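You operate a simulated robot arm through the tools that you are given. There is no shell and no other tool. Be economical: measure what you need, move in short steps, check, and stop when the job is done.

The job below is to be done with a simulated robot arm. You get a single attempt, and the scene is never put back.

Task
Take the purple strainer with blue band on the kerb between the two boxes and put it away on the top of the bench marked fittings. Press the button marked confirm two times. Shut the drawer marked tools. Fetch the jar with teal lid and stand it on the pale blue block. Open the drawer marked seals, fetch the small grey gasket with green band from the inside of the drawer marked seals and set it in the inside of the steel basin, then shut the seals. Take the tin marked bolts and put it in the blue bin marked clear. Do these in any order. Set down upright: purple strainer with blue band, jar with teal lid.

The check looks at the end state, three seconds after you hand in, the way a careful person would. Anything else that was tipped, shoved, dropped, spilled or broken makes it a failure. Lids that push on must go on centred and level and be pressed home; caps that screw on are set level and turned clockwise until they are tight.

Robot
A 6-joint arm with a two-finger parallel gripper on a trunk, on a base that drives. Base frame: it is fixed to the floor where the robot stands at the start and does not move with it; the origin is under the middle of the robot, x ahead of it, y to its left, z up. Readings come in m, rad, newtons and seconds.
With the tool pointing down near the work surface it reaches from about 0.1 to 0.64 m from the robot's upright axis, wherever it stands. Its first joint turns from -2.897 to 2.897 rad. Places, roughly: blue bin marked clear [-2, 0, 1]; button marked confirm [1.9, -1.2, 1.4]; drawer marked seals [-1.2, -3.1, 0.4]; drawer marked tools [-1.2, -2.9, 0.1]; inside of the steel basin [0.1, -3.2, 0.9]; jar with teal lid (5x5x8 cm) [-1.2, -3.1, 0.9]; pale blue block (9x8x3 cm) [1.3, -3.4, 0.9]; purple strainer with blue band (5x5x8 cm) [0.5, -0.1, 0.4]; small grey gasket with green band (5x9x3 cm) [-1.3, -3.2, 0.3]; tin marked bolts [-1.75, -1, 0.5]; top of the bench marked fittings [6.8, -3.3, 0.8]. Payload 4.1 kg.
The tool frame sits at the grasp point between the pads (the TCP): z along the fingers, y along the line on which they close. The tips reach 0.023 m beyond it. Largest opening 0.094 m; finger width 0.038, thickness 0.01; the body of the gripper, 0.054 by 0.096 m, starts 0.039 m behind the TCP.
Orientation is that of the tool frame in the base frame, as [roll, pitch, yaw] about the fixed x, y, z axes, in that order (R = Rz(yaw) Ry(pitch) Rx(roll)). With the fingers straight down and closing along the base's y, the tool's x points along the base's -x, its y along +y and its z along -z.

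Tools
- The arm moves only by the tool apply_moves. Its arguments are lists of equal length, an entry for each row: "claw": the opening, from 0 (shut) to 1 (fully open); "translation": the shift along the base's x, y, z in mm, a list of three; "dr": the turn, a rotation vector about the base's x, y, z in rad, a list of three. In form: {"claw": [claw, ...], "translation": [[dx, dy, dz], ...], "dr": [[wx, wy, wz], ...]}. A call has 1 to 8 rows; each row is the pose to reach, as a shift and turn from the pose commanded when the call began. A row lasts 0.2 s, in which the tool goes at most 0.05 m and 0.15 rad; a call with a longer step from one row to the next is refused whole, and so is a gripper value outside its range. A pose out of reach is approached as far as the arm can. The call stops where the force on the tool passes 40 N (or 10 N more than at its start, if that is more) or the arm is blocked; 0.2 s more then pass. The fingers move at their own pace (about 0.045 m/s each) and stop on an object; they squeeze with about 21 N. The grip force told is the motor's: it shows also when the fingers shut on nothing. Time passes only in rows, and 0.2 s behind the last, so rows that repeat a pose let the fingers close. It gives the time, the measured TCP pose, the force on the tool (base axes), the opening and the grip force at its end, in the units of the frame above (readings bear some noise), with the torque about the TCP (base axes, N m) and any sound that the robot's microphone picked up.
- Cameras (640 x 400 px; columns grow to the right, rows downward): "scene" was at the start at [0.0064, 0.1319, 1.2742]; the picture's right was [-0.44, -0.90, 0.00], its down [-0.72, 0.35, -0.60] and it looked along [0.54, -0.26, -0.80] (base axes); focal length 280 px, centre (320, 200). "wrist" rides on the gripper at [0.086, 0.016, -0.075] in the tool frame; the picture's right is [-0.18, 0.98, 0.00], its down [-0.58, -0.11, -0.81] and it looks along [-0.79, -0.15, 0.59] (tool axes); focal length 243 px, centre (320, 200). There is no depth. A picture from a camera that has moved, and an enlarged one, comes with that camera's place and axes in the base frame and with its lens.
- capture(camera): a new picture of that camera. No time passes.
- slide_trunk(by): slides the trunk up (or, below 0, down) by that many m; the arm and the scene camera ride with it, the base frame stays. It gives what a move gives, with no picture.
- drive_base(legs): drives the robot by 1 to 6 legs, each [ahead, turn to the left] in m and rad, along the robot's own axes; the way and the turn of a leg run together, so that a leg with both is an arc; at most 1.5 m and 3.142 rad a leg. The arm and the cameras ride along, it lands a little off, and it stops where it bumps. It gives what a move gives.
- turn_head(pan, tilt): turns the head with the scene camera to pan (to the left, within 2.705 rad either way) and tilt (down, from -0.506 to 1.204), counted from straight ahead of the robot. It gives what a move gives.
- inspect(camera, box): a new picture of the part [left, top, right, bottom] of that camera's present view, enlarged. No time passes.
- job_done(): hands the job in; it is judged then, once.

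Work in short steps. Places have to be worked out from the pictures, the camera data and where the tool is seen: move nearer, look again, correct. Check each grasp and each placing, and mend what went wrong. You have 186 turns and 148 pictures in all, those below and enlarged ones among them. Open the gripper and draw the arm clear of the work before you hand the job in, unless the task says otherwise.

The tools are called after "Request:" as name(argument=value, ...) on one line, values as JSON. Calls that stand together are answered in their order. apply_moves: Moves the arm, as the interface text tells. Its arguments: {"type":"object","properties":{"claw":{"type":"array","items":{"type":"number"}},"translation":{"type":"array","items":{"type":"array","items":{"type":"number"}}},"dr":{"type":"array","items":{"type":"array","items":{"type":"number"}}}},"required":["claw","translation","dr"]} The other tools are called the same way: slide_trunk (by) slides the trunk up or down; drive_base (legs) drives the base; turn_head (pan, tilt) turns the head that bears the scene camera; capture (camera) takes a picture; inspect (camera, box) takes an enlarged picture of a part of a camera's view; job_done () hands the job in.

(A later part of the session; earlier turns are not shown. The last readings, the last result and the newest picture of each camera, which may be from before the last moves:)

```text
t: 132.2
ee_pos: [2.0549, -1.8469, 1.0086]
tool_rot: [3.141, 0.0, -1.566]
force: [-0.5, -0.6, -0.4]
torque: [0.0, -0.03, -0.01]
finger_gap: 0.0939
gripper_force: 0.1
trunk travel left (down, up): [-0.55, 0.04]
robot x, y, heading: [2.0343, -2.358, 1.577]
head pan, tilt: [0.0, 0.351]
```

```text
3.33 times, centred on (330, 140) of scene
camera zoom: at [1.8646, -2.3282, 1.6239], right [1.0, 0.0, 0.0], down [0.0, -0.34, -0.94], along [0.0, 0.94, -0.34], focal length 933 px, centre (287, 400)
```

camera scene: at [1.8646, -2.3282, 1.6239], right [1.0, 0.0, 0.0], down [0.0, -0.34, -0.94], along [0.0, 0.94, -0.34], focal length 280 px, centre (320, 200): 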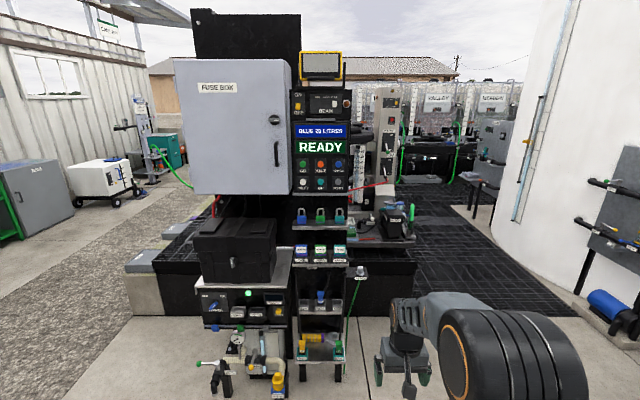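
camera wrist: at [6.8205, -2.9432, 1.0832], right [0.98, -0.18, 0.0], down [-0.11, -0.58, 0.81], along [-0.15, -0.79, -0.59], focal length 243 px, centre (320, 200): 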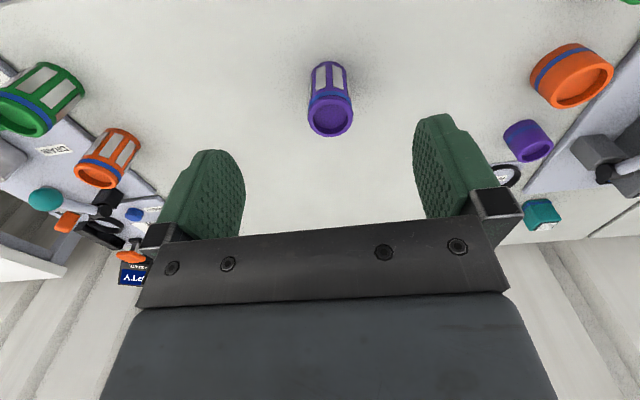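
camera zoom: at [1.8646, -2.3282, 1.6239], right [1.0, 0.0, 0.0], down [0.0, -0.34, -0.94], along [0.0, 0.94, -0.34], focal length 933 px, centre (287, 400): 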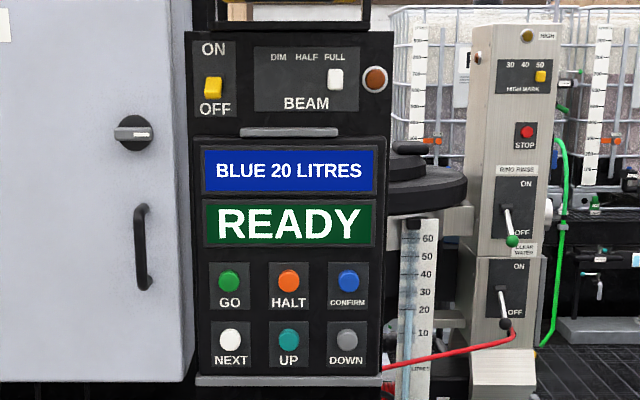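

Confirm is read clearly; triangulated at about (1.941, -1.18, 1.367). I'll close the fingers and turn the tool to point along +y while raising it, well clear of the panel.

Request:
apply_moves(claw=[0, 0, 0, 0, 0, 0, 0, 0], translation=[[-10, 0, 30], [-20, 0, 60], [-30, 0, 90], [-40, 0, 120], [-50, 0, 150], [-60, 0, 180], [-70, 0, 210], [-80, 0, 240]], dr=[[0.145, 0, 0], [0.29, 0, 0], [0.435, 0, 0], [0.58, 0, 0], [0.725, 0, 0], [0.87, 0, 0], [1.015, 0, 0], [1.16, 0, 0]])

Request:
apply_moves(claw=[0, 0, 0, 0, 0], translation=[[-8, 0, 30], [-16, 0, 60], [-24, 0, 90], [-32, 0, 118], [-34, 0, 118]], dr=[[0.14, 0, 0], [0.28, 0, 0], [0.41, 0, 0], [0.41, 0, 0], [0.41, 0, 0]])

Request:
capture(camera="scene")

Request:
capture(camera="wrist")

```text
t: 133.9
ee_pos: [1.9757, -1.8496, 1.2475]
tool_rot: [-3.14, 1.159, -1.57]
force: [0.1, 0.8, 0.8]
torque: [-0.03, 0.02, -0.01]
finger_gap: 0.0
gripper_force: 20.9
trunk travel left (down, up): [-0.55, 0.04]
robot x, y, heading: [2.0291, -2.3575, 1.572]
head pan, tilt: [0.0, 0.351]
```

```text
t: 135.2
ee_pos: [1.9382, -1.8491, 1.3675]
tool_rot: [-1.668, 1.566, -0.097]
force: [-0.6, -0.9, -0.2]
torque: [-0.01, 0.01, -0.01]
finger_gap: 0.0
gripper_force: 21.1
trunk travel left (down, up): [-0.55, 0.04]
robot x, y, heading: [2.0324, -2.3566, 1.572]
head pan, tilt: [0.0, 0.351]
```

```text
113 pictures are left
camera scene: at [1.8645, -2.3283, 1.6239], right [1.0, 0.0, 0.0], down [0.0, -0.34, -0.94], along [0.0, 0.94, -0.34], focal length 280 px, centre (320, 200)
```

scene: 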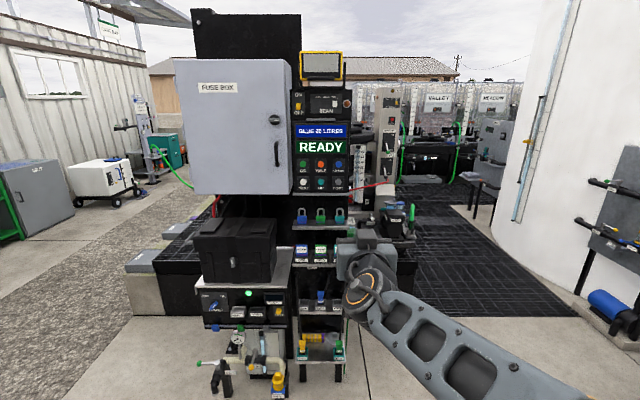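

```text
112 pictures are left
camera wrist: at [1.9229, -1.9233, 1.2795], right [-0.98, 0.0, 0.18], down [0.11, -0.81, 0.58], along [0.14, 0.59, 0.79], focal length 243 px, centre (320, 200)
```

wrist: 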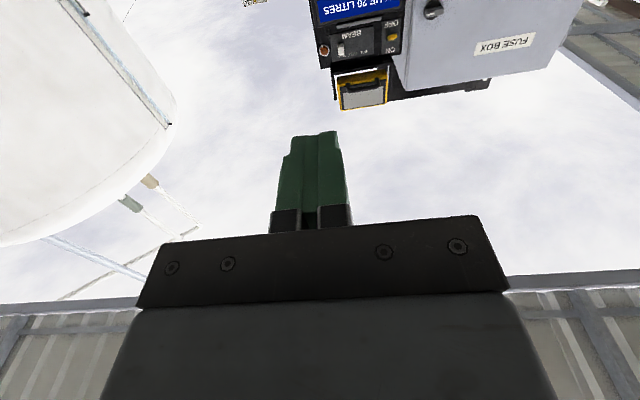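

The tool points straight at the panel at the button's height. I drive 0.4 m forward, leaving about 0.25 m, then check.

Request:
drive_base(legs=[[0.4, 0]])

Request:
capture(camera="scene")

Request:
capture(camera="wrist")

```text
t: 137.6
ee_pos: [1.9416, -1.4539, 1.366]
tool_rot: [-1.806, 1.565, -0.24]
force: [0.0, 0.2, 0.6]
torque: [0.02, 0.0, -0.03]
finger_gap: 0.0
gripper_force: 20.8
trunk travel left (down, up): [-0.55, 0.04]
robot x, y, heading: [2.033, -1.9655, 1.572]
head pan, tilt: [0.0, 0.351]
```

```text
111 pictures are left
camera scene: at [1.8642, -1.9332, 1.6239], right [1.0, 0.0, 0.0], down [0.0, -0.34, -0.94], along [0.0, 0.94, -0.34], focal length 280 px, centre (320, 200)
```

scene: 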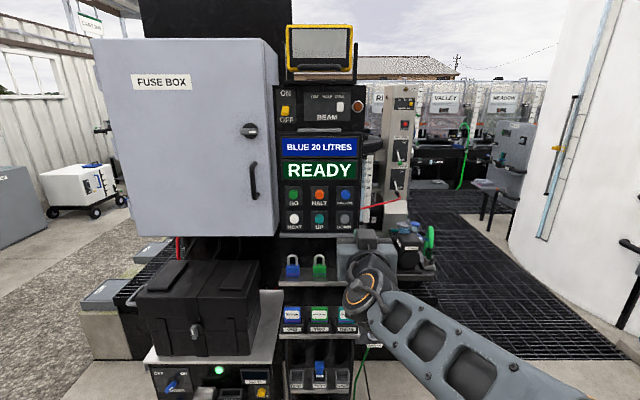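

```text
110 pictures are left
camera wrist: at [1.9248, -1.5286, 1.2792], right [-0.98, 0.01, 0.18], down [0.1, -0.81, 0.58], along [0.15, 0.59, 0.79], focal length 243 px, centre (320, 200)
```

wrist: 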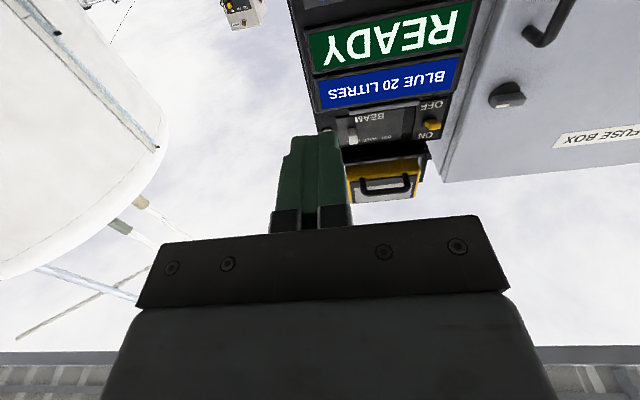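

Button now computes at (1.938, -1.18, 1.363). I advance 0.2 m and check.

Request:
apply_moves(claw=[0, 0, 0, 0, 0], translation=[[-1, 40, 0], [-2, 80, -2], [-3, 120, -3], [-3, 160, -3], [-3, 190, -3]], dr=[[0, 0, 0], [0, 0, 0], [0, 0, 0], [0, 0, 0], [0, 0, 0]])

Request:
inspect(camera="scene", box=[260, 100, 420, 300])

Request:
capture(camera="wrist")

```text
t: 138.8
ee_pos: [1.9374, -1.2611, 1.3622]
tool_rot: [-1.786, 1.565, -0.22]
force: [-0.5, 1.0, 0.9]
torque: [-0.02, -0.02, 0.02]
finger_gap: 0.0002
gripper_force: 21.0
trunk travel left (down, up): [-0.55, 0.04]
robot x, y, heading: [2.0304, -1.9647, 1.57]
head pan, tilt: [0.0, 0.351]
```

```text
2.00 times, centred on (340, 200) of scene
camera zoom: at [1.8641, -1.9331, 1.6239], right [1.0, 0.0, 0.0], down [0.0, -0.34, -0.94], along [0.0, 0.94, -0.34], focal length 560 px, centre (280, 200)
```

zoom: 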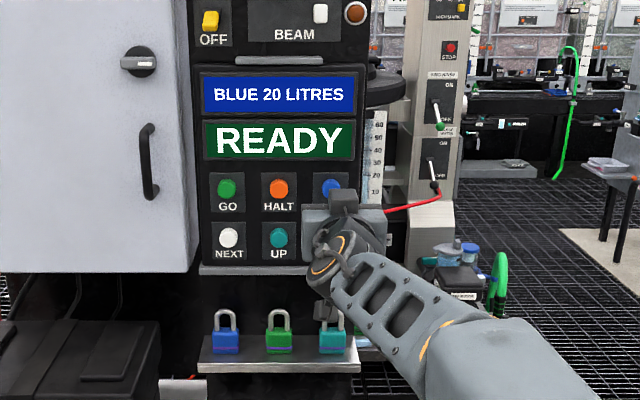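

```text
108 pictures are left
camera wrist: at [1.9217, -1.3359, 1.275], right [-0.98, 0.01, 0.18], down [0.1, -0.81, 0.58], along [0.15, 0.59, 0.79], focal length 243 px, centre (320, 200)
```

wrist: 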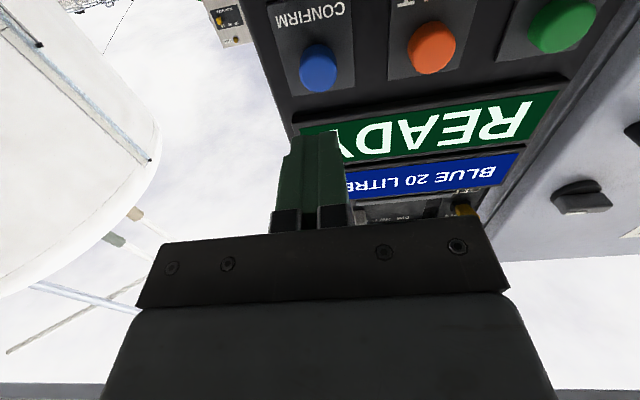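

Combining both views the button is at (1.940, -1.15, 1.361); tip is at y≈-1.238. I advance in small steps and watch force and sound.

Request:
apply_moves(claw=[0, 0, 0, 0, 0, 0], translation=[[1, 20, 0], [2, 40, -1], [2, 55, -1], [2, 65, -1], [2, 72, -1], [2, 76, -1]], dr=[[0, 0, 0], [0, 0, 0], [0, 0, 0], [0, 0, 0], [0, 0, 0], [0, 0, 0]])

Request:
capture(camera="wrist")

```text
t: 140.2
ee_pos: [1.9398, -1.1879, 1.3625]
tool_rot: [-1.738, 1.566, -0.171]
force: [0.0, -1.1, -1.3]
torque: [-0.04, -0.02, 0.01]
finger_gap: 0.0
gripper_force: 21.0
trunk travel left (down, up): [-0.55, 0.04]
robot x, y, heading: [2.0279, -1.9669, 1.568]
head pan, tilt: [0.0, 0.351]
```

```text
107 pictures are left
camera wrist: at [1.9242, -1.263, 1.2758], right [-0.98, 0.01, 0.18], down [0.1, -0.81, 0.58], along [0.15, 0.59, 0.79], focal length 243 px, centre (320, 200)
```

wrist: 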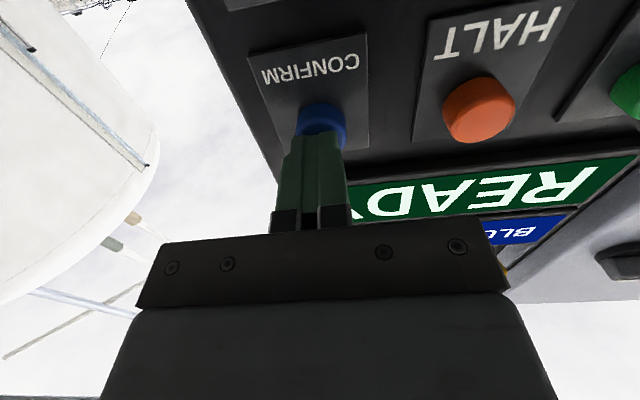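

Nicely lined up with the blue button. I press in 2 mm steps.

Request:
apply_moves(claw=[0, 0, 0, 0, 0], translation=[[0, 3, -1], [0, 6, -1], [0, 9, -1], [0, 12, -1], [0, 14, -1]], dr=[[0, 0, 0], [0, 0, 0], [0, 0, 0], [0, 0, 0], [0, 0, 0]])

```text
t: 141.4
ee_pos: [1.9412, -1.1788, 1.3628]
tool_rot: [-1.595, 1.566, -0.031]
force: [1.7, -31.3, -11.7]
torque: [-0.39, -0.01, -0.04]
finger_gap: 0.0
gripper_force: 20.9
trunk travel left (down, up): [-0.55, 0.04]
robot x, y, heading: [2.0263, -1.962, 1.567]
head pan, tilt: [0.0, 0.351]
heard: click
```

A click: one press. I retract 20 mm and look at the screen.

Request:
apply_moves(claw=[0, 0, 0, 0], translation=[[0, -10, 0], [0, -25, 0], [0, -30, 0], [0, -30, 0]], dr=[[0, 0, 0], [0, 0, 0], [0, 0, 0], [0, 0, 0]])

Request:
inspect(camera="scene", box=[260, 100, 420, 300])

```text
t: 142.4
ee_pos: [1.9409, -1.2034, 1.3613]
tool_rot: [-1.716, 1.566, -0.152]
force: [-0.4, 0.5, -0.3]
torque: [-0.03, -0.01, 0.04]
finger_gap: 0.0
gripper_force: 21.2
trunk travel left (down, up): [-0.55, 0.04]
robot x, y, heading: [2.0321, -1.9659, 1.572]
head pan, tilt: [0.0, 0.351]
```

```text
2.00 times, centred on (340, 200) of scene
camera zoom: at [1.8641, -1.9335, 1.6239], right [1.0, 0.0, 0.0], down [0.0, -0.34, -0.94], along [0.0, 0.94, -0.34], focal length 560 px, centre (280, 200)
```

zoom: 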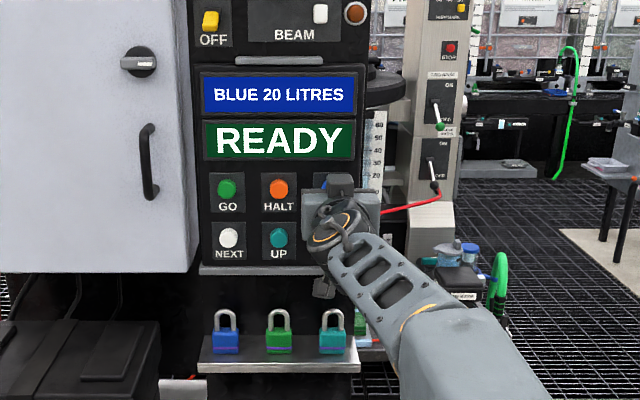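

Display unchanged. Second press the same way (from the commanded pose, forward the same distance), then retract.

Request:
apply_moves(claw=[0, 0, 0, 0, 0, 0, 0], translation=[[0, 8, 0], [0, 16, 0], [0, 20, 0], [0, 23, 0], [0, 26, 0], [0, 28, 0], [0, 30, 0]], dr=[[0, 0, 0], [0, 0, 0], [0, 0, 0], [0, 0, 0], [0, 0, 0], [0, 0, 0], [0, 0, 0]])

```text
t: 144.0
ee_pos: [1.9402, -1.1792, 1.3631]
tool_rot: [-1.754, 1.563, -0.189]
force: [0.0, -28.7, -13.6]
torque: [-0.39, -0.01, -0.04]
finger_gap: 0.0
gripper_force: 21.6
trunk travel left (down, up): [-0.55, 0.04]
robot x, y, heading: [2.0303, -1.9643, 1.568]
head pan, tilt: [0.0, 0.351]
heard: click
```

Second click heard. I retract, back up to the lane, and turn the tool down again.

Request:
apply_moves(claw=[0, 0, 0, 0, 0, 0, 0, 0], translation=[[0, -10, 0], [0, -40, 0], [0, -80, 0], [0, -120, 0], [0, -160, 0], [0, -200, 0], [0, -240, 0], [0, -280, 0]], dr=[[0, 0, 0], [0, 0, 0], [0, 0, 0], [0, 0, 0], [0, 0, 0], [0, 0, 0], [0, 0, 0], [0, 0, 0]])

Request:
drive_base(legs=[[-0.4, 0]])

Request:
apply_moves(claw=[0.5, 1, 1, 1, 1, 1, 1, 1], translation=[[0, 0, -25], [0, 0, -50], [0, 0, -75], [0, 0, -100], [0, 0, -125], [0, 0, -150], [0, 0, -175], [0, 0, -200]], dr=[[-0.145, 0, 0], [-0.29, 0, 0], [-0.435, 0, 0], [-0.58, 0, 0], [-0.725, 0, 0], [-0.87, 0, 0], [-1.015, 0, 0], [-1.16, 0, 0]])

Request:
apply_moves(claw=[1, 1, 1, 1], translation=[[20, 0, -35], [40, 0, -70], [60, 0, -105], [80, 0, -140]], dr=[[-0.14, 0, 0], [-0.28, 0, 0], [-0.405, 0, 0], [-0.405, 0, 0]])

Request:
turn_head(pan=1.2, tilt=0.4)

Request:
capture(camera="scene")

```text
t: 145.8
ee_pos: [1.9423, -1.4548, 1.3616]
tool_rot: [-1.571, 1.564, -0.004]
force: [0.3, -0.2, 0.8]
torque: [0.0, 0.0, -0.01]
finger_gap: 0.0
gripper_force: 21.6
trunk travel left (down, up): [-0.55, 0.04]
robot x, y, heading: [2.0348, -1.9655, 1.566]
head pan, tilt: [0.0, 0.351]
```

```text
t: 148.3
ee_pos: [1.9429, -1.8466, 1.3611]
tool_rot: [-1.681, 1.565, -0.12]
force: [-0.6, -0.2, -0.7]
torque: [0.01, -0.02, 0.02]
finger_gap: 0.0
gripper_force: 21.3
trunk travel left (down, up): [-0.55, 0.04]
robot x, y, heading: [2.0288, -2.3526, 1.564]
head pan, tilt: [0.0, 0.351]
```

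```text
t: 150.1
ee_pos: [1.942, -1.8448, 1.1599]
tool_rot: [-3.13, 0.407, -1.563]
force: [-0.2, 0.9, 0.5]
torque: [0.01, -0.01, 0.01]
finger_gap: 0.094
gripper_force: 0.0
trunk travel left (down, up): [-0.55, 0.04]
robot x, y, heading: [2.0285, -2.3581, 1.567]
head pan, tilt: [0.0, 0.351]
```

```text
t: 151.1
ee_pos: [2.0242, -1.8443, 1.0201]
tool_rot: [-3.133, 0.003, -1.565]
force: [-0.1, 0.0, 0.3]
torque: [0.0, 0.02, 0.01]
finger_gap: 0.0937
gripper_force: 0.1
trunk travel left (down, up): [-0.55, 0.04]
robot x, y, heading: [2.0305, -2.3539, 1.563]
head pan, tilt: [0.0, 0.351]
```

```text
t: 152.5
ee_pos: [2.0225, -1.8451, 1.021]
tool_rot: [-3.13, 0.005, -1.565]
force: [-0.2, 0.9, -0.4]
torque: [-0.02, 0.0, 0.02]
finger_gap: 0.094
gripper_force: 0.0
trunk travel left (down, up): [-0.55, 0.04]
robot x, y, heading: [2.0299, -2.3556, 1.566]
head pan, tilt: [1.201, 0.4]
```

```text
105 pictures are left
camera scene: at [1.7762, -2.3835, 1.6193], right [0.37, 0.93, 0.0], down [0.36, -0.14, -0.92], along [-0.86, 0.34, -0.39], focal length 280 px, centre (320, 200)
```

scene: 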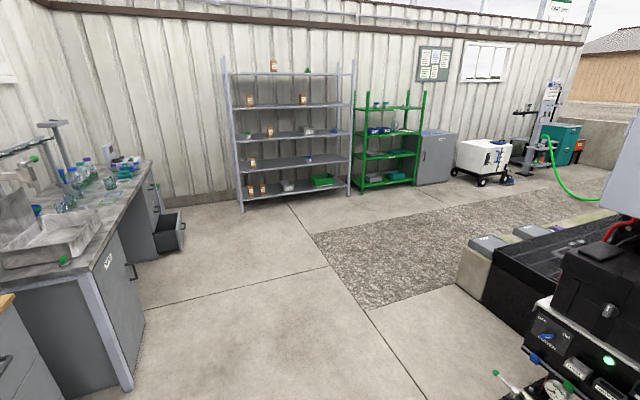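

Next the drawer unit near x=-1.2. I turn left and drive along the lane to about x=-1.15, then face the bench (-y).

Request:
drive_base(legs=[[0, 1.52], [1.5, 0], [1.5, 0], [0.15, 0], [0, 1.62]])

Request:
turn_head(pan=0.0, tilt=0.7)

Request:
capture(camera="scene")

```text
t: 175.7
ee_pos: [-1.1373, -2.7357, 1.02]
tool_rot: [-3.132, 0.006, 1.605]
force: [-0.9, 0.2, -0.3]
torque: [-0.01, -0.02, -0.01]
finger_gap: 0.0939
gripper_force: 0.1
trunk travel left (down, up): [-0.55, 0.04]
robot x, y, heading: [-1.1579, -2.2249, -1.553]
head pan, tilt: [1.201, 0.4]
```

```text
t: 177.1
ee_pos: [-1.1378, -2.7349, 1.0203]
tool_rot: [-3.132, 0.006, 1.606]
force: [0.2, 0.1, 0.1]
torque: [0.03, 0.02, 0.02]
finger_gap: 0.0941
gripper_force: 0.0
trunk travel left (down, up): [-0.55, 0.04]
robot x, y, heading: [-1.1576, -2.2203, -1.549]
head pan, tilt: [0.0, 0.7]
```

```text
104 pictures are left
camera scene: at [-0.9905, -2.2473, 1.5925], right [-1.0, -0.02, 0.0], down [-0.02, 0.64, -0.77], along [0.02, -0.76, -0.64], focal length 280 px, centre (320, 200)
```

scene: 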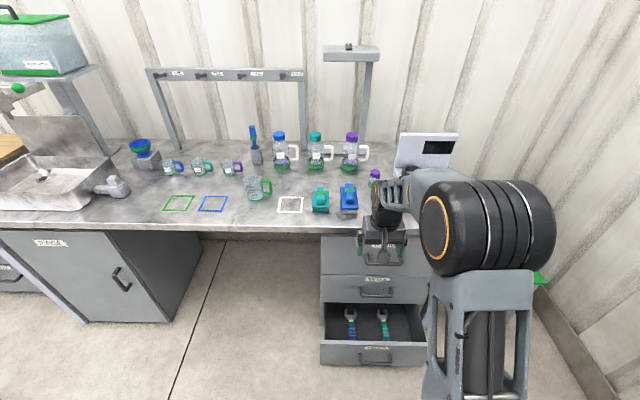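

I can see the open bottom drawer. I'll pull the arm back toward the robot to see the labels and the jar.

Request:
apply_moves(claw=[1, 1, 1, 1, 1, 1], translation=[[-20, 45, 0], [-40, 90, 0], [-60, 135, 0], [-80, 180, 0], [-110, 210, 0], [-140, 230, 0]], dr=[[0, 0, 0], [0, 0, 0], [0, 0, 0], [0, 0, 0], [0, 0, 0], [0, 0, 0]])

Request:
capture(camera="scene")

Request:
inspect(camera="scene", box=[220, 160, 440, 380])

Request:
capture(camera="wrist")

```text
t: 178.5
ee_pos: [-1.2779, -2.5033, 1.0197]
tool_rot: [-3.13, 0.005, 1.605]
force: [-0.6, -0.1, 0.0]
torque: [-0.01, 0.01, 0.01]
finger_gap: 0.094
gripper_force: 0.1
trunk travel left (down, up): [-0.55, 0.04]
robot x, y, heading: [-1.156, -2.2244, -1.551]
head pan, tilt: [0.0, 0.7]
```

```text
103 pictures are left
camera scene: at [-0.9909, -2.2472, 1.5925], right [-1.0, -0.02, 0.0], down [-0.01, 0.64, -0.77], along [0.02, -0.76, -0.64], focal length 280 px, centre (320, 200)
```

scene: 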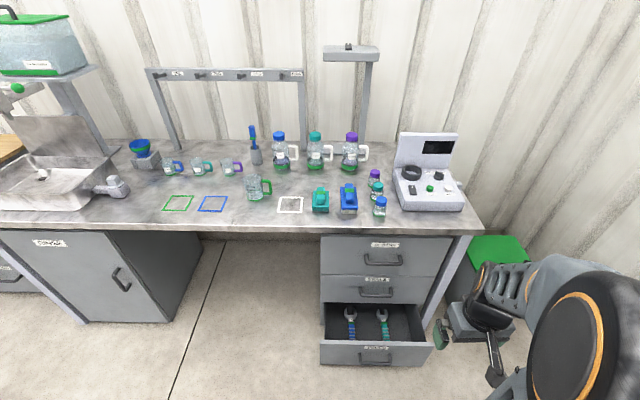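

```text
1.82 times, centred on (330, 270) of scene
camera zoom: at [-0.9909, -2.2472, 1.5925], right [-1.0, -0.02, 0.0], down [-0.01, 0.64, -0.77], along [0.02, -0.76, -0.64], focal length 509 px, centre (302, 73)
```

zoom: 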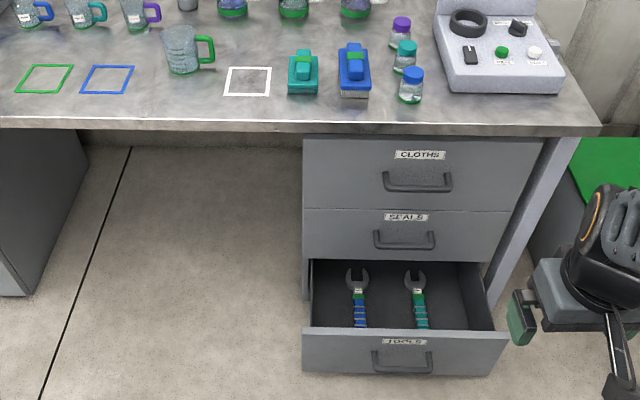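

```text
101 pictures are left
camera wrist: at [-1.2641, -2.416, 1.0937], right [0.99, -0.15, -0.01], down [-0.08, -0.58, 0.81], along [-0.13, -0.8, -0.59], focal length 243 px, centre (320, 200)
```

wrist: 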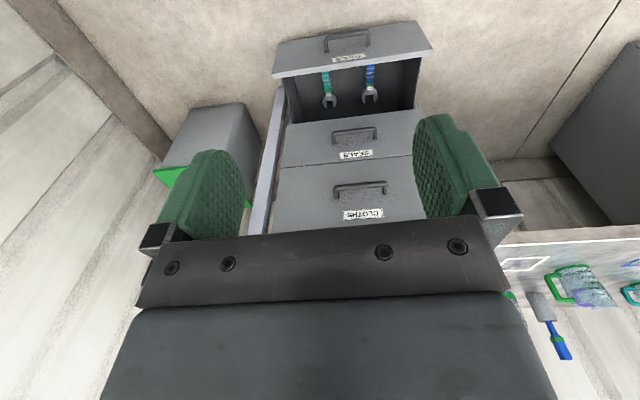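

Drawers read cloths / seals / tools; seals is the middle one. I'll bring the tool to a horizontal pose pointing at the drawers, first extending and pitching up here at height.

Request:
apply_moves(claw=[0.5, 0, 0, 0, 0, 0, 0, 0], translation=[[10, -30, 0], [20, -60, 0], [30, -90, 0], [40, -120, 0], [50, -150, 0], [60, -180, 0], [66, -200, 0], [66, -215, 0]], dr=[[-0.14, 0, 0], [-0.28, 0, 0], [-0.42, 0, 0], [-0.56, 0, 0], [-0.7, 0, 0], [-0.84, 0, 0], [-0.98, 0, 0], [-1.12, 0, 0]])

Request:
apply_moves(claw=[0, 0, 0, 0], translation=[[0, 0, 0], [0, 0, 0], [0, 0, 0], [0, 0, 0]], dr=[[-0.14, 0, 0], [-0.28, 0, 0], [-0.42, 0, 0], [-0.45, 0, 0]])

Request:
apply_moves(claw=[0, 0, 0, 0, 0, 0, 0, 0], translation=[[0, 0, 0], [0, 0, 0], [0, 0, 0], [0, 0, 0], [0, 0, 0], [0, 0, 0], [0, 0, 0], [0, 0, 0]], dr=[[0, 0.14, 0], [0, 0.28, 0], [0, 0.42, 0], [0, 0.56, 0], [0, 0.7, 0], [0, 0.84, 0], [0, 0.98, 0], [0, 1.12, 0]])

Request:
apply_moves(claw=[0, 0, 0, 0], translation=[[0, 0, 0], [0, 0, 0], [0, 0, 0], [0, 0, 0]], dr=[[0, 0.14, 0], [0, 0.28, 0], [0, 0.42, 0], [0, 0.45, 0]])

Request:
capture(camera="scene")

```text
t: 180.3
ee_pos: [-1.2104, -2.7263, 1.039]
tool_rot: [3.13, 1.118, 1.563]
force: [0.1, 0.9, 0.6]
torque: [0.0, 0.0, 0.01]
finger_gap: 0.0
gripper_force: 20.8
out of reach, approached as far as the arm can: row 5, 7, 8
trunk travel left (down, up): [-0.55, 0.04]
robot x, y, heading: [-1.1602, -2.2254, -1.551]
head pan, tilt: [0.0, 0.7]
```

```text
t: 181.3
ee_pos: [-1.2353, -2.7464, 1.0775]
tool_rot: [2.147, 1.516, 0.574]
force: [-0.2, 0.9, -0.9]
torque: [-0.02, 0.01, -0.01]
finger_gap: 0.0
gripper_force: 20.4
out of reach, approached as far as the arm can: row 1, 2, 3, 4
trunk travel left (down, up): [-0.55, 0.04]
robot x, y, heading: [-1.1582, -2.2265, -1.547]
head pan, tilt: [0.0, 0.7]
```

```text
t: 183.1
ee_pos: [-1.2344, -2.7471, 1.077]
tool_rot: [2.173, 1.516, 0.599]
force: [-0.3, -0.2, -0.5]
torque: [-0.01, 0.02, 0.01]
finger_gap: 0.0
gripper_force: 21.2
out of reach, approached as far as the arm can: row 1, 2, 3, 4, 5, 6, 7, 8
trunk travel left (down, up): [-0.55, 0.04]
robot x, y, heading: [-1.1599, -2.224, -1.544]
head pan, tilt: [0.0, 0.7]
```

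```text
t: 184.1
ee_pos: [-1.234, -2.7464, 1.0767]
tool_rot: [2.173, 1.515, 0.601]
force: [-0.2, 0.8, 0.6]
torque: [0.0, 0.02, -0.04]
finger_gap: 0.0
gripper_force: 20.7
out of reach, approached as far as the arm can: row 1, 2, 3, 4
trunk travel left (down, up): [-0.55, 0.04]
robot x, y, heading: [-1.159, -2.2226, -1.546]
head pan, tilt: [0.0, 0.7]
```

```text
100 pictures are left
camera scene: at [-0.9906, -2.2473, 1.5925], right [-1.0, -0.02, 0.0], down [-0.01, 0.64, -0.76], along [0.02, -0.76, -0.64], focal length 280 px, centre (320, 200)
```

scene: 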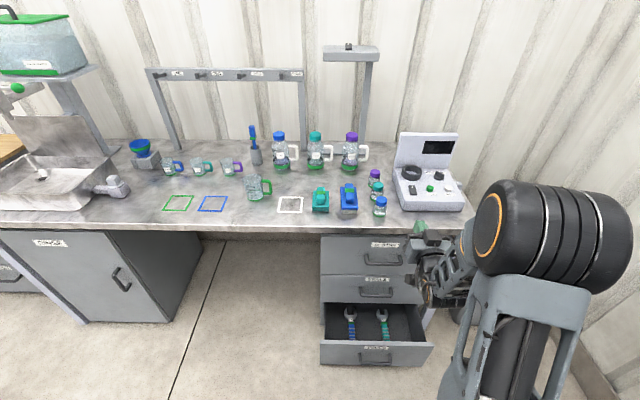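

A horizontal tool is out of reach this low relative to the shoulder. I'll raise a bit to learn which pose counts as commanded.

Request:
apply_moves(claw=[0, 0, 0, 0, 0], translation=[[0, 0, 40], [0, 0, 80], [0, 0, 120], [0, 0, 160], [0, 0, 200]], dr=[[0, 0, 0], [0, 0, 0], [0, 0, 0], [0, 0, 0], [0, 0, 0]])

```text
t: 185.3
ee_pos: [-1.2322, -2.746, 1.2782]
tool_rot: [2.177, 1.515, 0.603]
force: [0.2, 0.9, 0.2]
torque: [-0.01, -0.01, 0.01]
finger_gap: 0.0
gripper_force: 21.0
trunk travel left (down, up): [-0.55, 0.04]
robot x, y, heading: [-1.1562, -2.2244, -1.551]
head pan, tilt: [0.0, 0.7]
```

The achieved pose is the reference, good. Now I roll the tool 90° here so the fingers will close in the vertical plane.

Request:
apply_moves(claw=[0, 0, 0, 0, 0, 0, 0, 0], translation=[[0, 0, 0], [0, 0, 0], [0, 0, 0], [0, 0, 0], [0, 0, 0], [0, 0, 0], [0, 0, 0], [0, 0, 0]], dr=[[0, 0.14, 0], [0, 0.28, 0], [0, 0.42, 0], [0, 0.56, 0], [0, 0.7, 0], [0, 0.84, 0], [0, 0.98, 0], [0, 1.12, 0]])

Request:
apply_moves(claw=[0, 0, 0, 0], translation=[[0, 0, 0], [0, 0, 0], [0, 0, 0], [0, 0, 0]], dr=[[0, 0.14, 0], [0, 0.28, 0], [0, 0.42, 0], [0, 0.45, 0]])

Request:
capture(camera="scene")

```text
t: 187.1
ee_pos: [-1.2697, -2.716, 1.3784]
tool_rot: [-1.641, 0.544, 3.094]
force: [-0.3, -0.2, -0.3]
torque: [0.01, -0.01, -0.03]
finger_gap: 0.0001
gripper_force: 21.1
out of reach, approached as far as the arm can: row 3, 4, 5, 6, 7, 8
trunk travel left (down, up): [-0.55, 0.04]
robot x, y, heading: [-1.1568, -2.225, -1.547]
head pan, tilt: [0.0, 0.7]
```

```text
t: 188.1
ee_pos: [-1.261, -2.7074, 1.4276]
tool_rot: [-1.648, 0.102, 3.096]
force: [-0.1, 0.2, 0.7]
torque: [0.04, 0.04, 0.05]
finger_gap: 0.0
gripper_force: 21.1
out of reach, approached as far as the arm can: row 1, 2, 3, 4
trunk travel left (down, up): [-0.55, 0.04]
robot x, y, heading: [-1.1548, -2.2257, -1.549]
head pan, tilt: [0.0, 0.7]
```

```text
99 pictures are left
camera scene: at [-0.9907, -2.2475, 1.5925], right [-1.0, -0.02, 0.0], down [-0.01, 0.64, -0.76], along [0.02, -0.76, -0.64], focal length 280 px, centre (320, 200)
```

scene: 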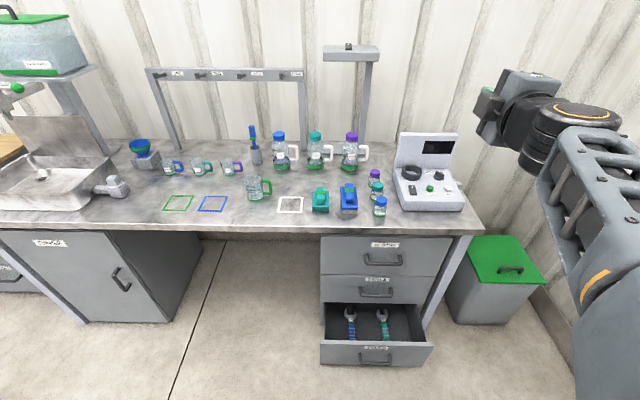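

The closing plane is now vertical. I tilt the tool about 45° downward while lowering, which should be reachable at low heights.

Request:
apply_moves(claw=[0, 0, 0, 0, 0, 0, 0, 0], translation=[[5, 0, -40], [10, 0, -80], [15, 0, -120], [20, 0, -160], [25, 0, -200], [30, 0, -240], [35, 0, -280], [40, 0, -320]], dr=[[0.1, 0, 0], [0.2, 0, 0], [0.3, 0, 0], [0.4, 0, 0], [0.5, 0, 0], [0.6, 0, 0], [0.7, 0, 0], [0.75, 0, 0]])

Request:
slide_trunk(by=-0.5)

Request:
capture(camera="scene")

Request:
capture(camera="wrist")

```text
t: 189.9
ee_pos: [-1.2206, -2.7068, 1.1051]
tool_rot: [-2.372, 0.044, 3.046]
force: [-0.6, -0.6, -0.2]
torque: [-0.05, 0.03, -0.02]
finger_gap: 0.0001
gripper_force: 20.8
trunk travel left (down, up): [-0.55, 0.04]
robot x, y, heading: [-1.1592, -2.2233, -1.549]
head pan, tilt: [0.0, 0.7]
```

```text
refused: -0.5 is not a number from -0.4 to 0.4
```

```text
98 pictures are left
camera scene: at [-0.9906, -2.2476, 1.5925], right [-1.0, -0.02, 0.0], down [-0.01, 0.64, -0.76], along [0.02, -0.76, -0.64], focal length 280 px, centre (320, 200)
```

scene: 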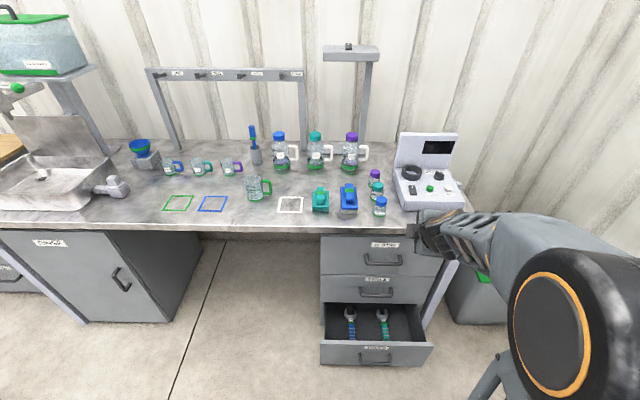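

```text
97 pictures are left
camera wrist: at [-1.3025, -2.6359, 1.1448], right [0.28, 0.68, -0.67], down [0.6, 0.43, 0.68], along [0.75, -0.59, -0.29], focal length 243 px, centre (320, 200)
```

wrist: 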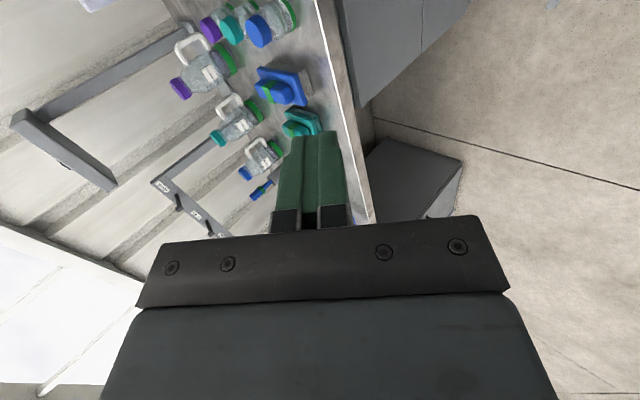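

Trunk moves are limited to 0.4; I lower in two parts (TCP ends ≈0.555, above the open drawer).

Request:
slide_trunk(by=-0.4)

Request:
slide_trunk(by=-0.15)

Request:
capture(camera="scene")

Request:
capture(camera="wrist")

```text
t: 193.7
ee_pos: [-1.2197, -2.7071, 0.7073]
tool_rot: [-2.372, 0.043, 3.045]
force: [0.4, 0.3, 0.3]
torque: [-0.04, 0.01, 0.01]
finger_gap: 0.0001
gripper_force: 21.1
trunk travel left (down, up): [-0.15, 0.44]
robot x, y, heading: [-1.1562, -2.2228, -1.55]
head pan, tilt: [0.0, 0.7]
```

```text
t: 195.5
ee_pos: [-1.2192, -2.7077, 0.5574]
tool_rot: [-2.373, 0.045, 3.047]
force: [-0.1, -0.3, -0.1]
torque: [0.02, -0.02, 0.01]
finger_gap: 0.0001
gripper_force: 21.4
trunk travel left (down, up): [0.0, 0.59]
robot x, y, heading: [-1.157, -2.2216, -1.549]
head pan, tilt: [0.0, 0.7]
```

```text
96 pictures are left
camera scene: at [-0.9906, -2.2472, 1.0425], right [-1.0, -0.02, 0.0], down [-0.01, 0.64, -0.76], along [0.02, -0.76, -0.64], focal length 280 px, centre (320, 200)
```

scene: 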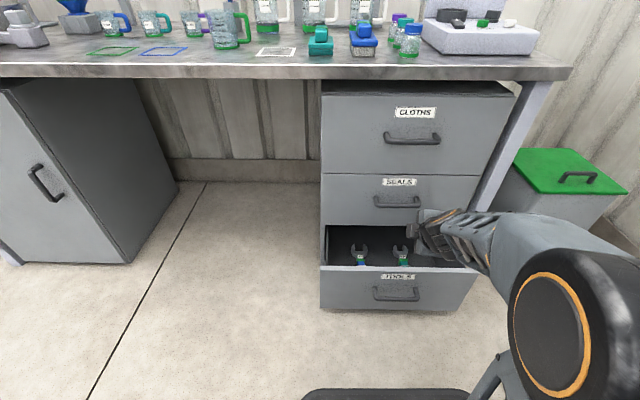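

```text
95 pictures are left
camera wrist: at [-1.3026, -2.6356, 0.5952], right [0.28, 0.68, -0.67], down [0.6, 0.43, 0.68], along [0.75, -0.59, -0.29], focal length 243 px, centre (320, 200)
```

wrist: 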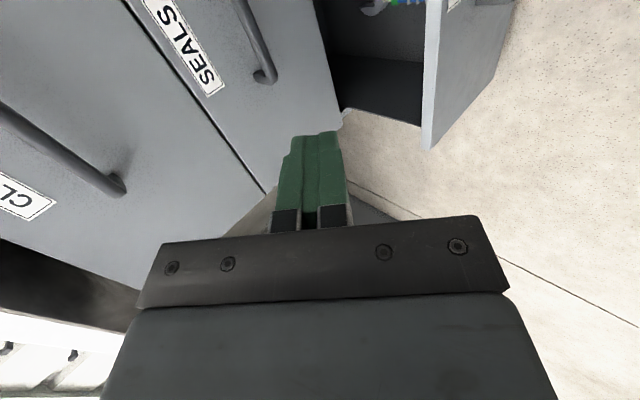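

Triangulation: tools handle ≈(-1.23, -2.77, 0.20), its face ≈y -2.80; seals handle ≈(-1.24, -2.99, 0.41). I lower the closed fingers in front of the tools drawer's panel.

Request:
apply_moves(claw=[0, 0, 0, 0, 0, 0, 0, 0], translation=[[-2, 5, -40], [-4, 10, -80], [-6, 10, -120], [-8, 10, -160], [-10, 10, -200], [-10, 10, -240], [-10, 10, -275], [-10, 10, -295]], dr=[[0, 0, 0], [0, 0, 0], [0, 0, 0], [0, 0, 0], [0, 0, 0], [0, 0, 0], [0, 0, 0], [0, 0, 0]])

Request:
capture(camera="scene")

Request:
capture(camera="wrist")

```text
t: 197.3
ee_pos: [-1.2313, -2.6953, 0.2628]
tool_rot: [-2.372, 0.043, 3.046]
force: [-0.2, -0.1, 0.6]
torque: [0.02, -0.01, 0.01]
finger_gap: 0.0
gripper_force: 20.6
out of reach, approached as far as the arm can: row 1, 2, 3
trunk travel left (down, up): [0.0, 0.59]
robot x, y, heading: [-1.1598, -2.2266, -1.547]
head pan, tilt: [0.0, 0.7]
```

```text
94 pictures are left
camera scene: at [-0.9906, -2.2472, 1.0425], right [-1.0, -0.02, 0.0], down [-0.01, 0.64, -0.77], along [0.02, -0.76, -0.64], focal length 280 px, centre (320, 200)
```

scene: 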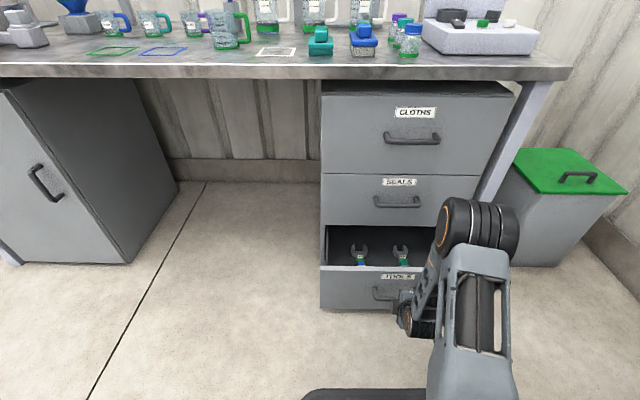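

```text
93 pictures are left
camera wrist: at [-1.3134, -2.6241, 0.3007], right [0.28, 0.68, -0.68], down [0.6, 0.43, 0.68], along [0.75, -0.59, -0.29], focal length 243 px, centre (320, 200)
```

wrist: 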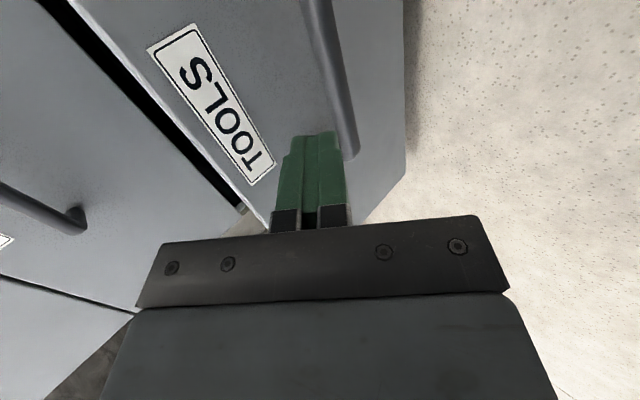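

The fingertips are in front of the panel between label and handle. I push forward (-y) in steps.

Request:
apply_moves(claw=[0, 0, 0, 0, 0, 0, 0, 0], translation=[[0, -30, 0], [0, -60, 0], [0, -75, 0], [0, -90, 0], [0, -105, 0], [0, -120, 0], [0, -135, 0], [0, -150, 0]], dr=[[0, 0, 0], [0, 0, 0], [0, 0, 0], [0, 0, 0], [0, 0, 0], [0, 0, 0], [0, 0, 0], [0, 0, 0]])

Request:
capture(camera="scene")

```text
t: 199.1
ee_pos: [-1.2296, -2.8476, 0.2628]
tool_rot: [-2.374, 0.044, 3.047]
force: [0.1, -0.5, -0.1]
torque: [0.02, 0.0, -0.01]
finger_gap: 0.0
gripper_force: 21.2
trunk travel left (down, up): [0.0, 0.59]
robot x, y, heading: [-1.1547, -2.2206, -1.55]
head pan, tilt: [0.0, 0.7]
```

```text
92 pictures are left
camera scene: at [-0.9906, -2.2473, 1.0425], right [-1.0, -0.02, 0.0], down [-0.01, 0.64, -0.76], along [0.02, -0.76, -0.64], focal length 280 px, centre (320, 200)
```

scene: 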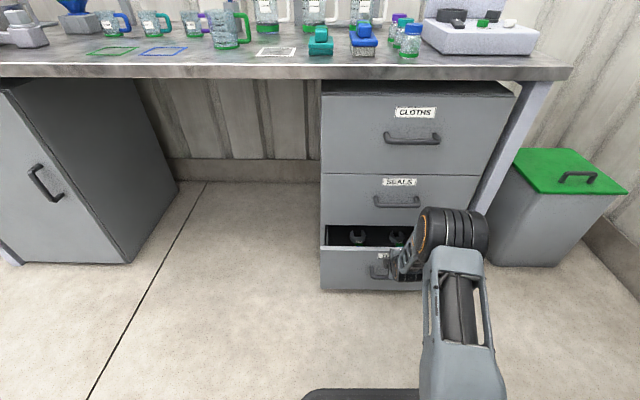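

The drawer is moving in. Continue.

Request:
apply_moves(claw=[0, 0, 0, 0, 0, 0, 0, 0], translation=[[0, -20, 0], [0, -40, 0], [0, -60, 0], [0, -80, 0], [0, -100, 0], [0, -115, 0], [0, -130, 0], [0, -140, 0]], dr=[[0, 0, 0], [0, 0, 0], [0, 0, 0], [0, 0, 0], [0, 0, 0], [0, 0, 0], [0, 0, 0], [0, 0, 0]])

Request:
capture(camera="scene")

```text
t: 200.7
ee_pos: [-1.2306, -2.9701, 0.2624]
tool_rot: [-2.376, 0.042, 3.048]
force: [1.9, 25.3, 18.0]
torque: [-0.19, -0.31, 0.46]
finger_gap: 0.0
gripper_force: 20.7
out of reach, approached as far as the arm can: row 7, 8
trunk travel left (down, up): [0.0, 0.59]
robot x, y, heading: [-1.1615, -2.2244, -1.546]
head pan, tilt: [0.0, 0.7]
stopped in row 8: the force on the tool passed its limit at 59 N (the readings are from after the stop); the commanded pose is now the measured one
```

```text
91 pictures are left
camera scene: at [-0.9905, -2.2448, 1.0429], right [-1.0, -0.02, 0.0], down [-0.01, 0.64, -0.77], along [0.02, -0.77, -0.64], focal length 280 px, centre (320, 200)
```

scene: 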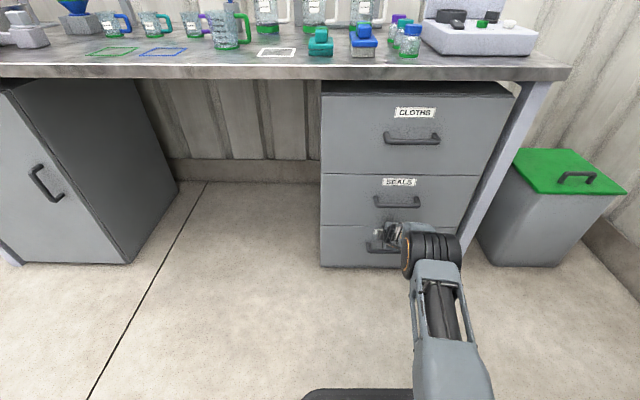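

The tools drawer is flush (stopped against closed). I back off, rise to the seals handle height with less tilt and slightly open fingers, then look.

Request:
apply_moves(claw=[0, 0.2, 0.45, 0.45, 0.45, 0.45, 0.45, 0.45], translation=[[0, 40, 0], [0, 80, 15], [0, 110, 45], [0, 125, 75], [0, 125, 105], [0, 125, 135], [0, 125, 160], [0, 125, 165]], dr=[[0, 0, 0], [0, 0, 0], [-0.06, 0, 0], [-0.12, 0, 0], [-0.18, 0, 0], [-0.24, 0, 0], [-0.3, 0, 0], [-0.35, 0, 0]])

Request:
capture(camera="scene")

Request:
capture(camera="wrist")

```text
t: 202.5
ee_pos: [-1.23, -2.8456, 0.4251]
tool_rot: [-2.029, 0.07, 3.067]
force: [0.6, -0.1, -0.3]
torque: [0.0, -0.01, 0.02]
finger_gap: 0.0424
gripper_force: 0.0
trunk travel left (down, up): [0.0, 0.59]
robot x, y, heading: [-1.1541, -2.2236, -1.546]
head pan, tilt: [0.0, 0.7]
```

```text
90 pictures are left
camera scene: at [-0.9906, -2.2469, 1.0425], right [-1.0, -0.02, 0.0], down [-0.01, 0.64, -0.76], along [0.02, -0.76, -0.64], focal length 280 px, centre (320, 200)
```

scene: 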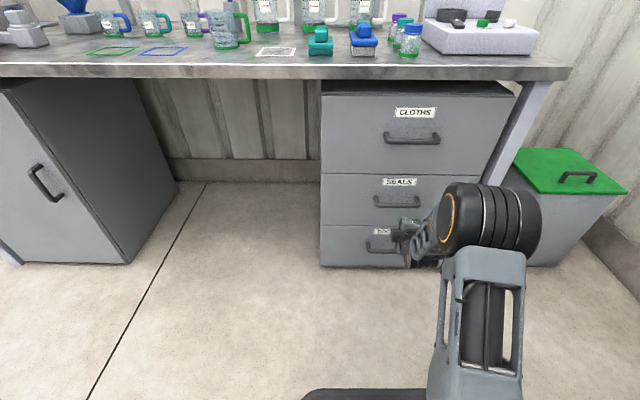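

```text
89 pictures are left
camera wrist: at [-1.3133, -2.7656, 0.4363], right [0.28, 0.41, -0.87], down [0.6, 0.63, 0.49], along [0.75, -0.65, -0.07], focal length 243 px, centre (320, 200)
```

wrist: 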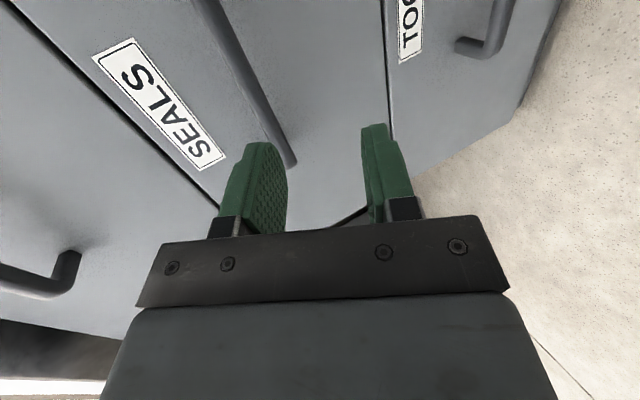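

The tools drawer is closed. The seals bar computes at y≈-2.963, z≈0.430, centre x≈-1.238. I move the fingers around it.

Request:
apply_moves(claw=[0.58, 0.58, 0.58, 0.58, 0.58], translation=[[-4, -20, 9], [-8, -50, 9], [-8, -75, 9], [-8, -95, 9], [-8, -106, 9]], dr=[[0, 0, 0], [0, 0, 0], [0, 0, 0], [0, 0, 0], [0, 0, 0]])

Request:
capture(camera="wrist")

```text
t: 203.7
ee_pos: [-1.2365, -2.9512, 0.433]
tool_rot: [-2.031, 0.071, 3.068]
force: [0.3, 0.6, -0.6]
torque: [0.0, 0.01, 0.01]
finger_gap: 0.0546
gripper_force: 0.0
trunk travel left (down, up): [0.0, 0.59]
robot x, y, heading: [-1.1543, -2.223, -1.55]
head pan, tilt: [0.0, 0.7]
```

```text
88 pictures are left
camera wrist: at [-1.3204, -2.8708, 0.446], right [0.28, 0.42, -0.87], down [0.6, 0.63, 0.5], along [0.75, -0.65, -0.07], focal length 243 px, centre (320, 200)
```

wrist: 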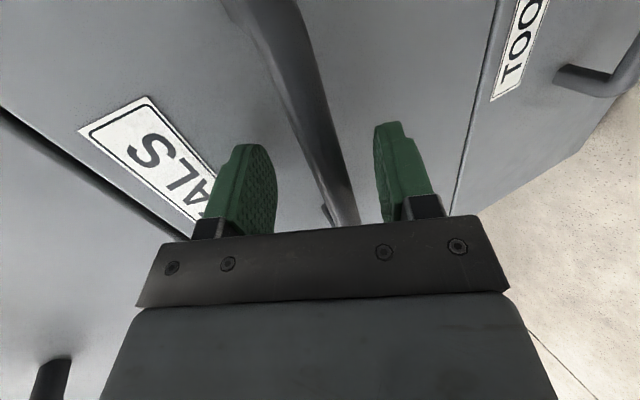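

The bar passes between the fingers. I close.

Request:
apply_moves(claw=[0, 0, 0, 0, 0], translation=[[0, 0, 0], [0, 0, 0], [0, 0, 0], [0, 0, 0], [0, 0, 0]], dr=[[0, 0, 0], [0, 0, 0], [0, 0, 0], [0, 0, 0], [0, 0, 0]])

Request:
capture(camera="wrist")

```text
t: 204.9
ee_pos: [-1.2378, -2.9484, 0.4301]
tool_rot: [-2.04, 0.07, 3.07]
force: [2.4, 21.2, -22.9]
torque: [0.11, 1.55, 1.27]
finger_gap: 0.0172
gripper_force: 44.8
trunk travel left (down, up): [0.0, 0.59]
robot x, y, heading: [-1.1547, -2.2253, -1.545]
head pan, tilt: [0.0, 0.7]
```

```text
87 pictures are left
camera wrist: at [-1.3201, -2.869, 0.4422], right [0.28, 0.43, -0.86], down [0.6, 0.63, 0.5], along [0.75, -0.65, -0.08], focal length 243 px, centre (320, 200)
```

wrist: 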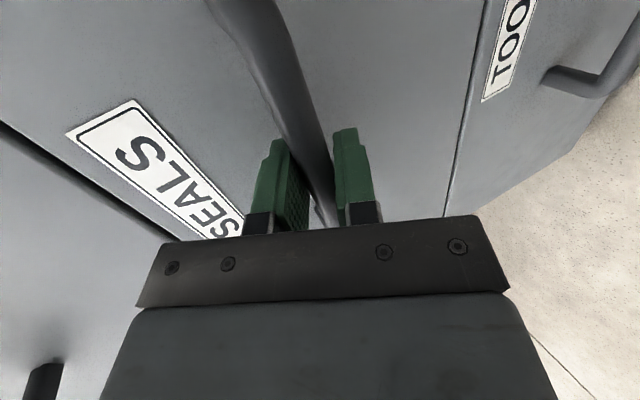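

Gripped the bar (gap 17 mm). I pull the drawer out along +y, slowly.

Request:
apply_moves(claw=[0, 0, 0, 0, 0, 0, 0, 0], translation=[[0, 10, -2], [0, 25, -2], [0, 40, -2], [0, 60, -2], [0, 80, -2], [0, 100, -2], [0, 120, -2], [0, 140, -2]], dr=[[0, 0, 0], [0, 0, 0], [0, 0, 0], [0, 0, 0], [0, 0, 0], [0, 0, 0], [0, 0, 0], [0, 0, 0]])

Request:
capture(camera="scene")

```text
t: 206.7
ee_pos: [-1.2372, -2.809, 0.4297]
tool_rot: [-2.035, 0.073, 3.064]
force: [4.7, 0.4, -31.8]
torque: [0.05, 1.73, 0.36]
finger_gap: 0.0171
gripper_force: 44.8
trunk travel left (down, up): [0.0, 0.59]
robot x, y, heading: [-1.1555, -2.2254, -1.546]
head pan, tilt: [0.0, 0.7]
```

```text
86 pictures are left
camera scene: at [-0.9905, -2.2488, 1.0423], right [-1.0, -0.02, 0.0], down [-0.01, 0.65, -0.76], along [0.02, -0.76, -0.65], focal length 280 px, centre (320, 200)
```

scene: 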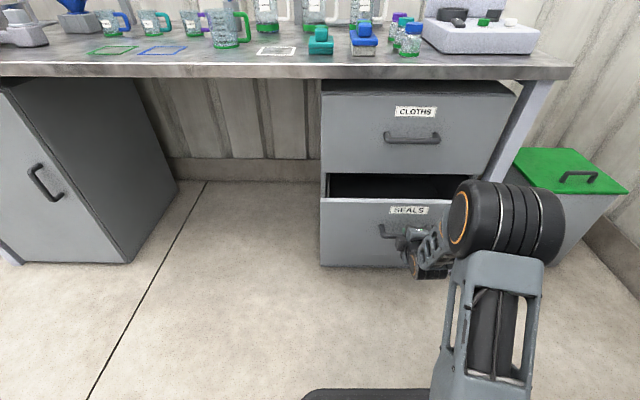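

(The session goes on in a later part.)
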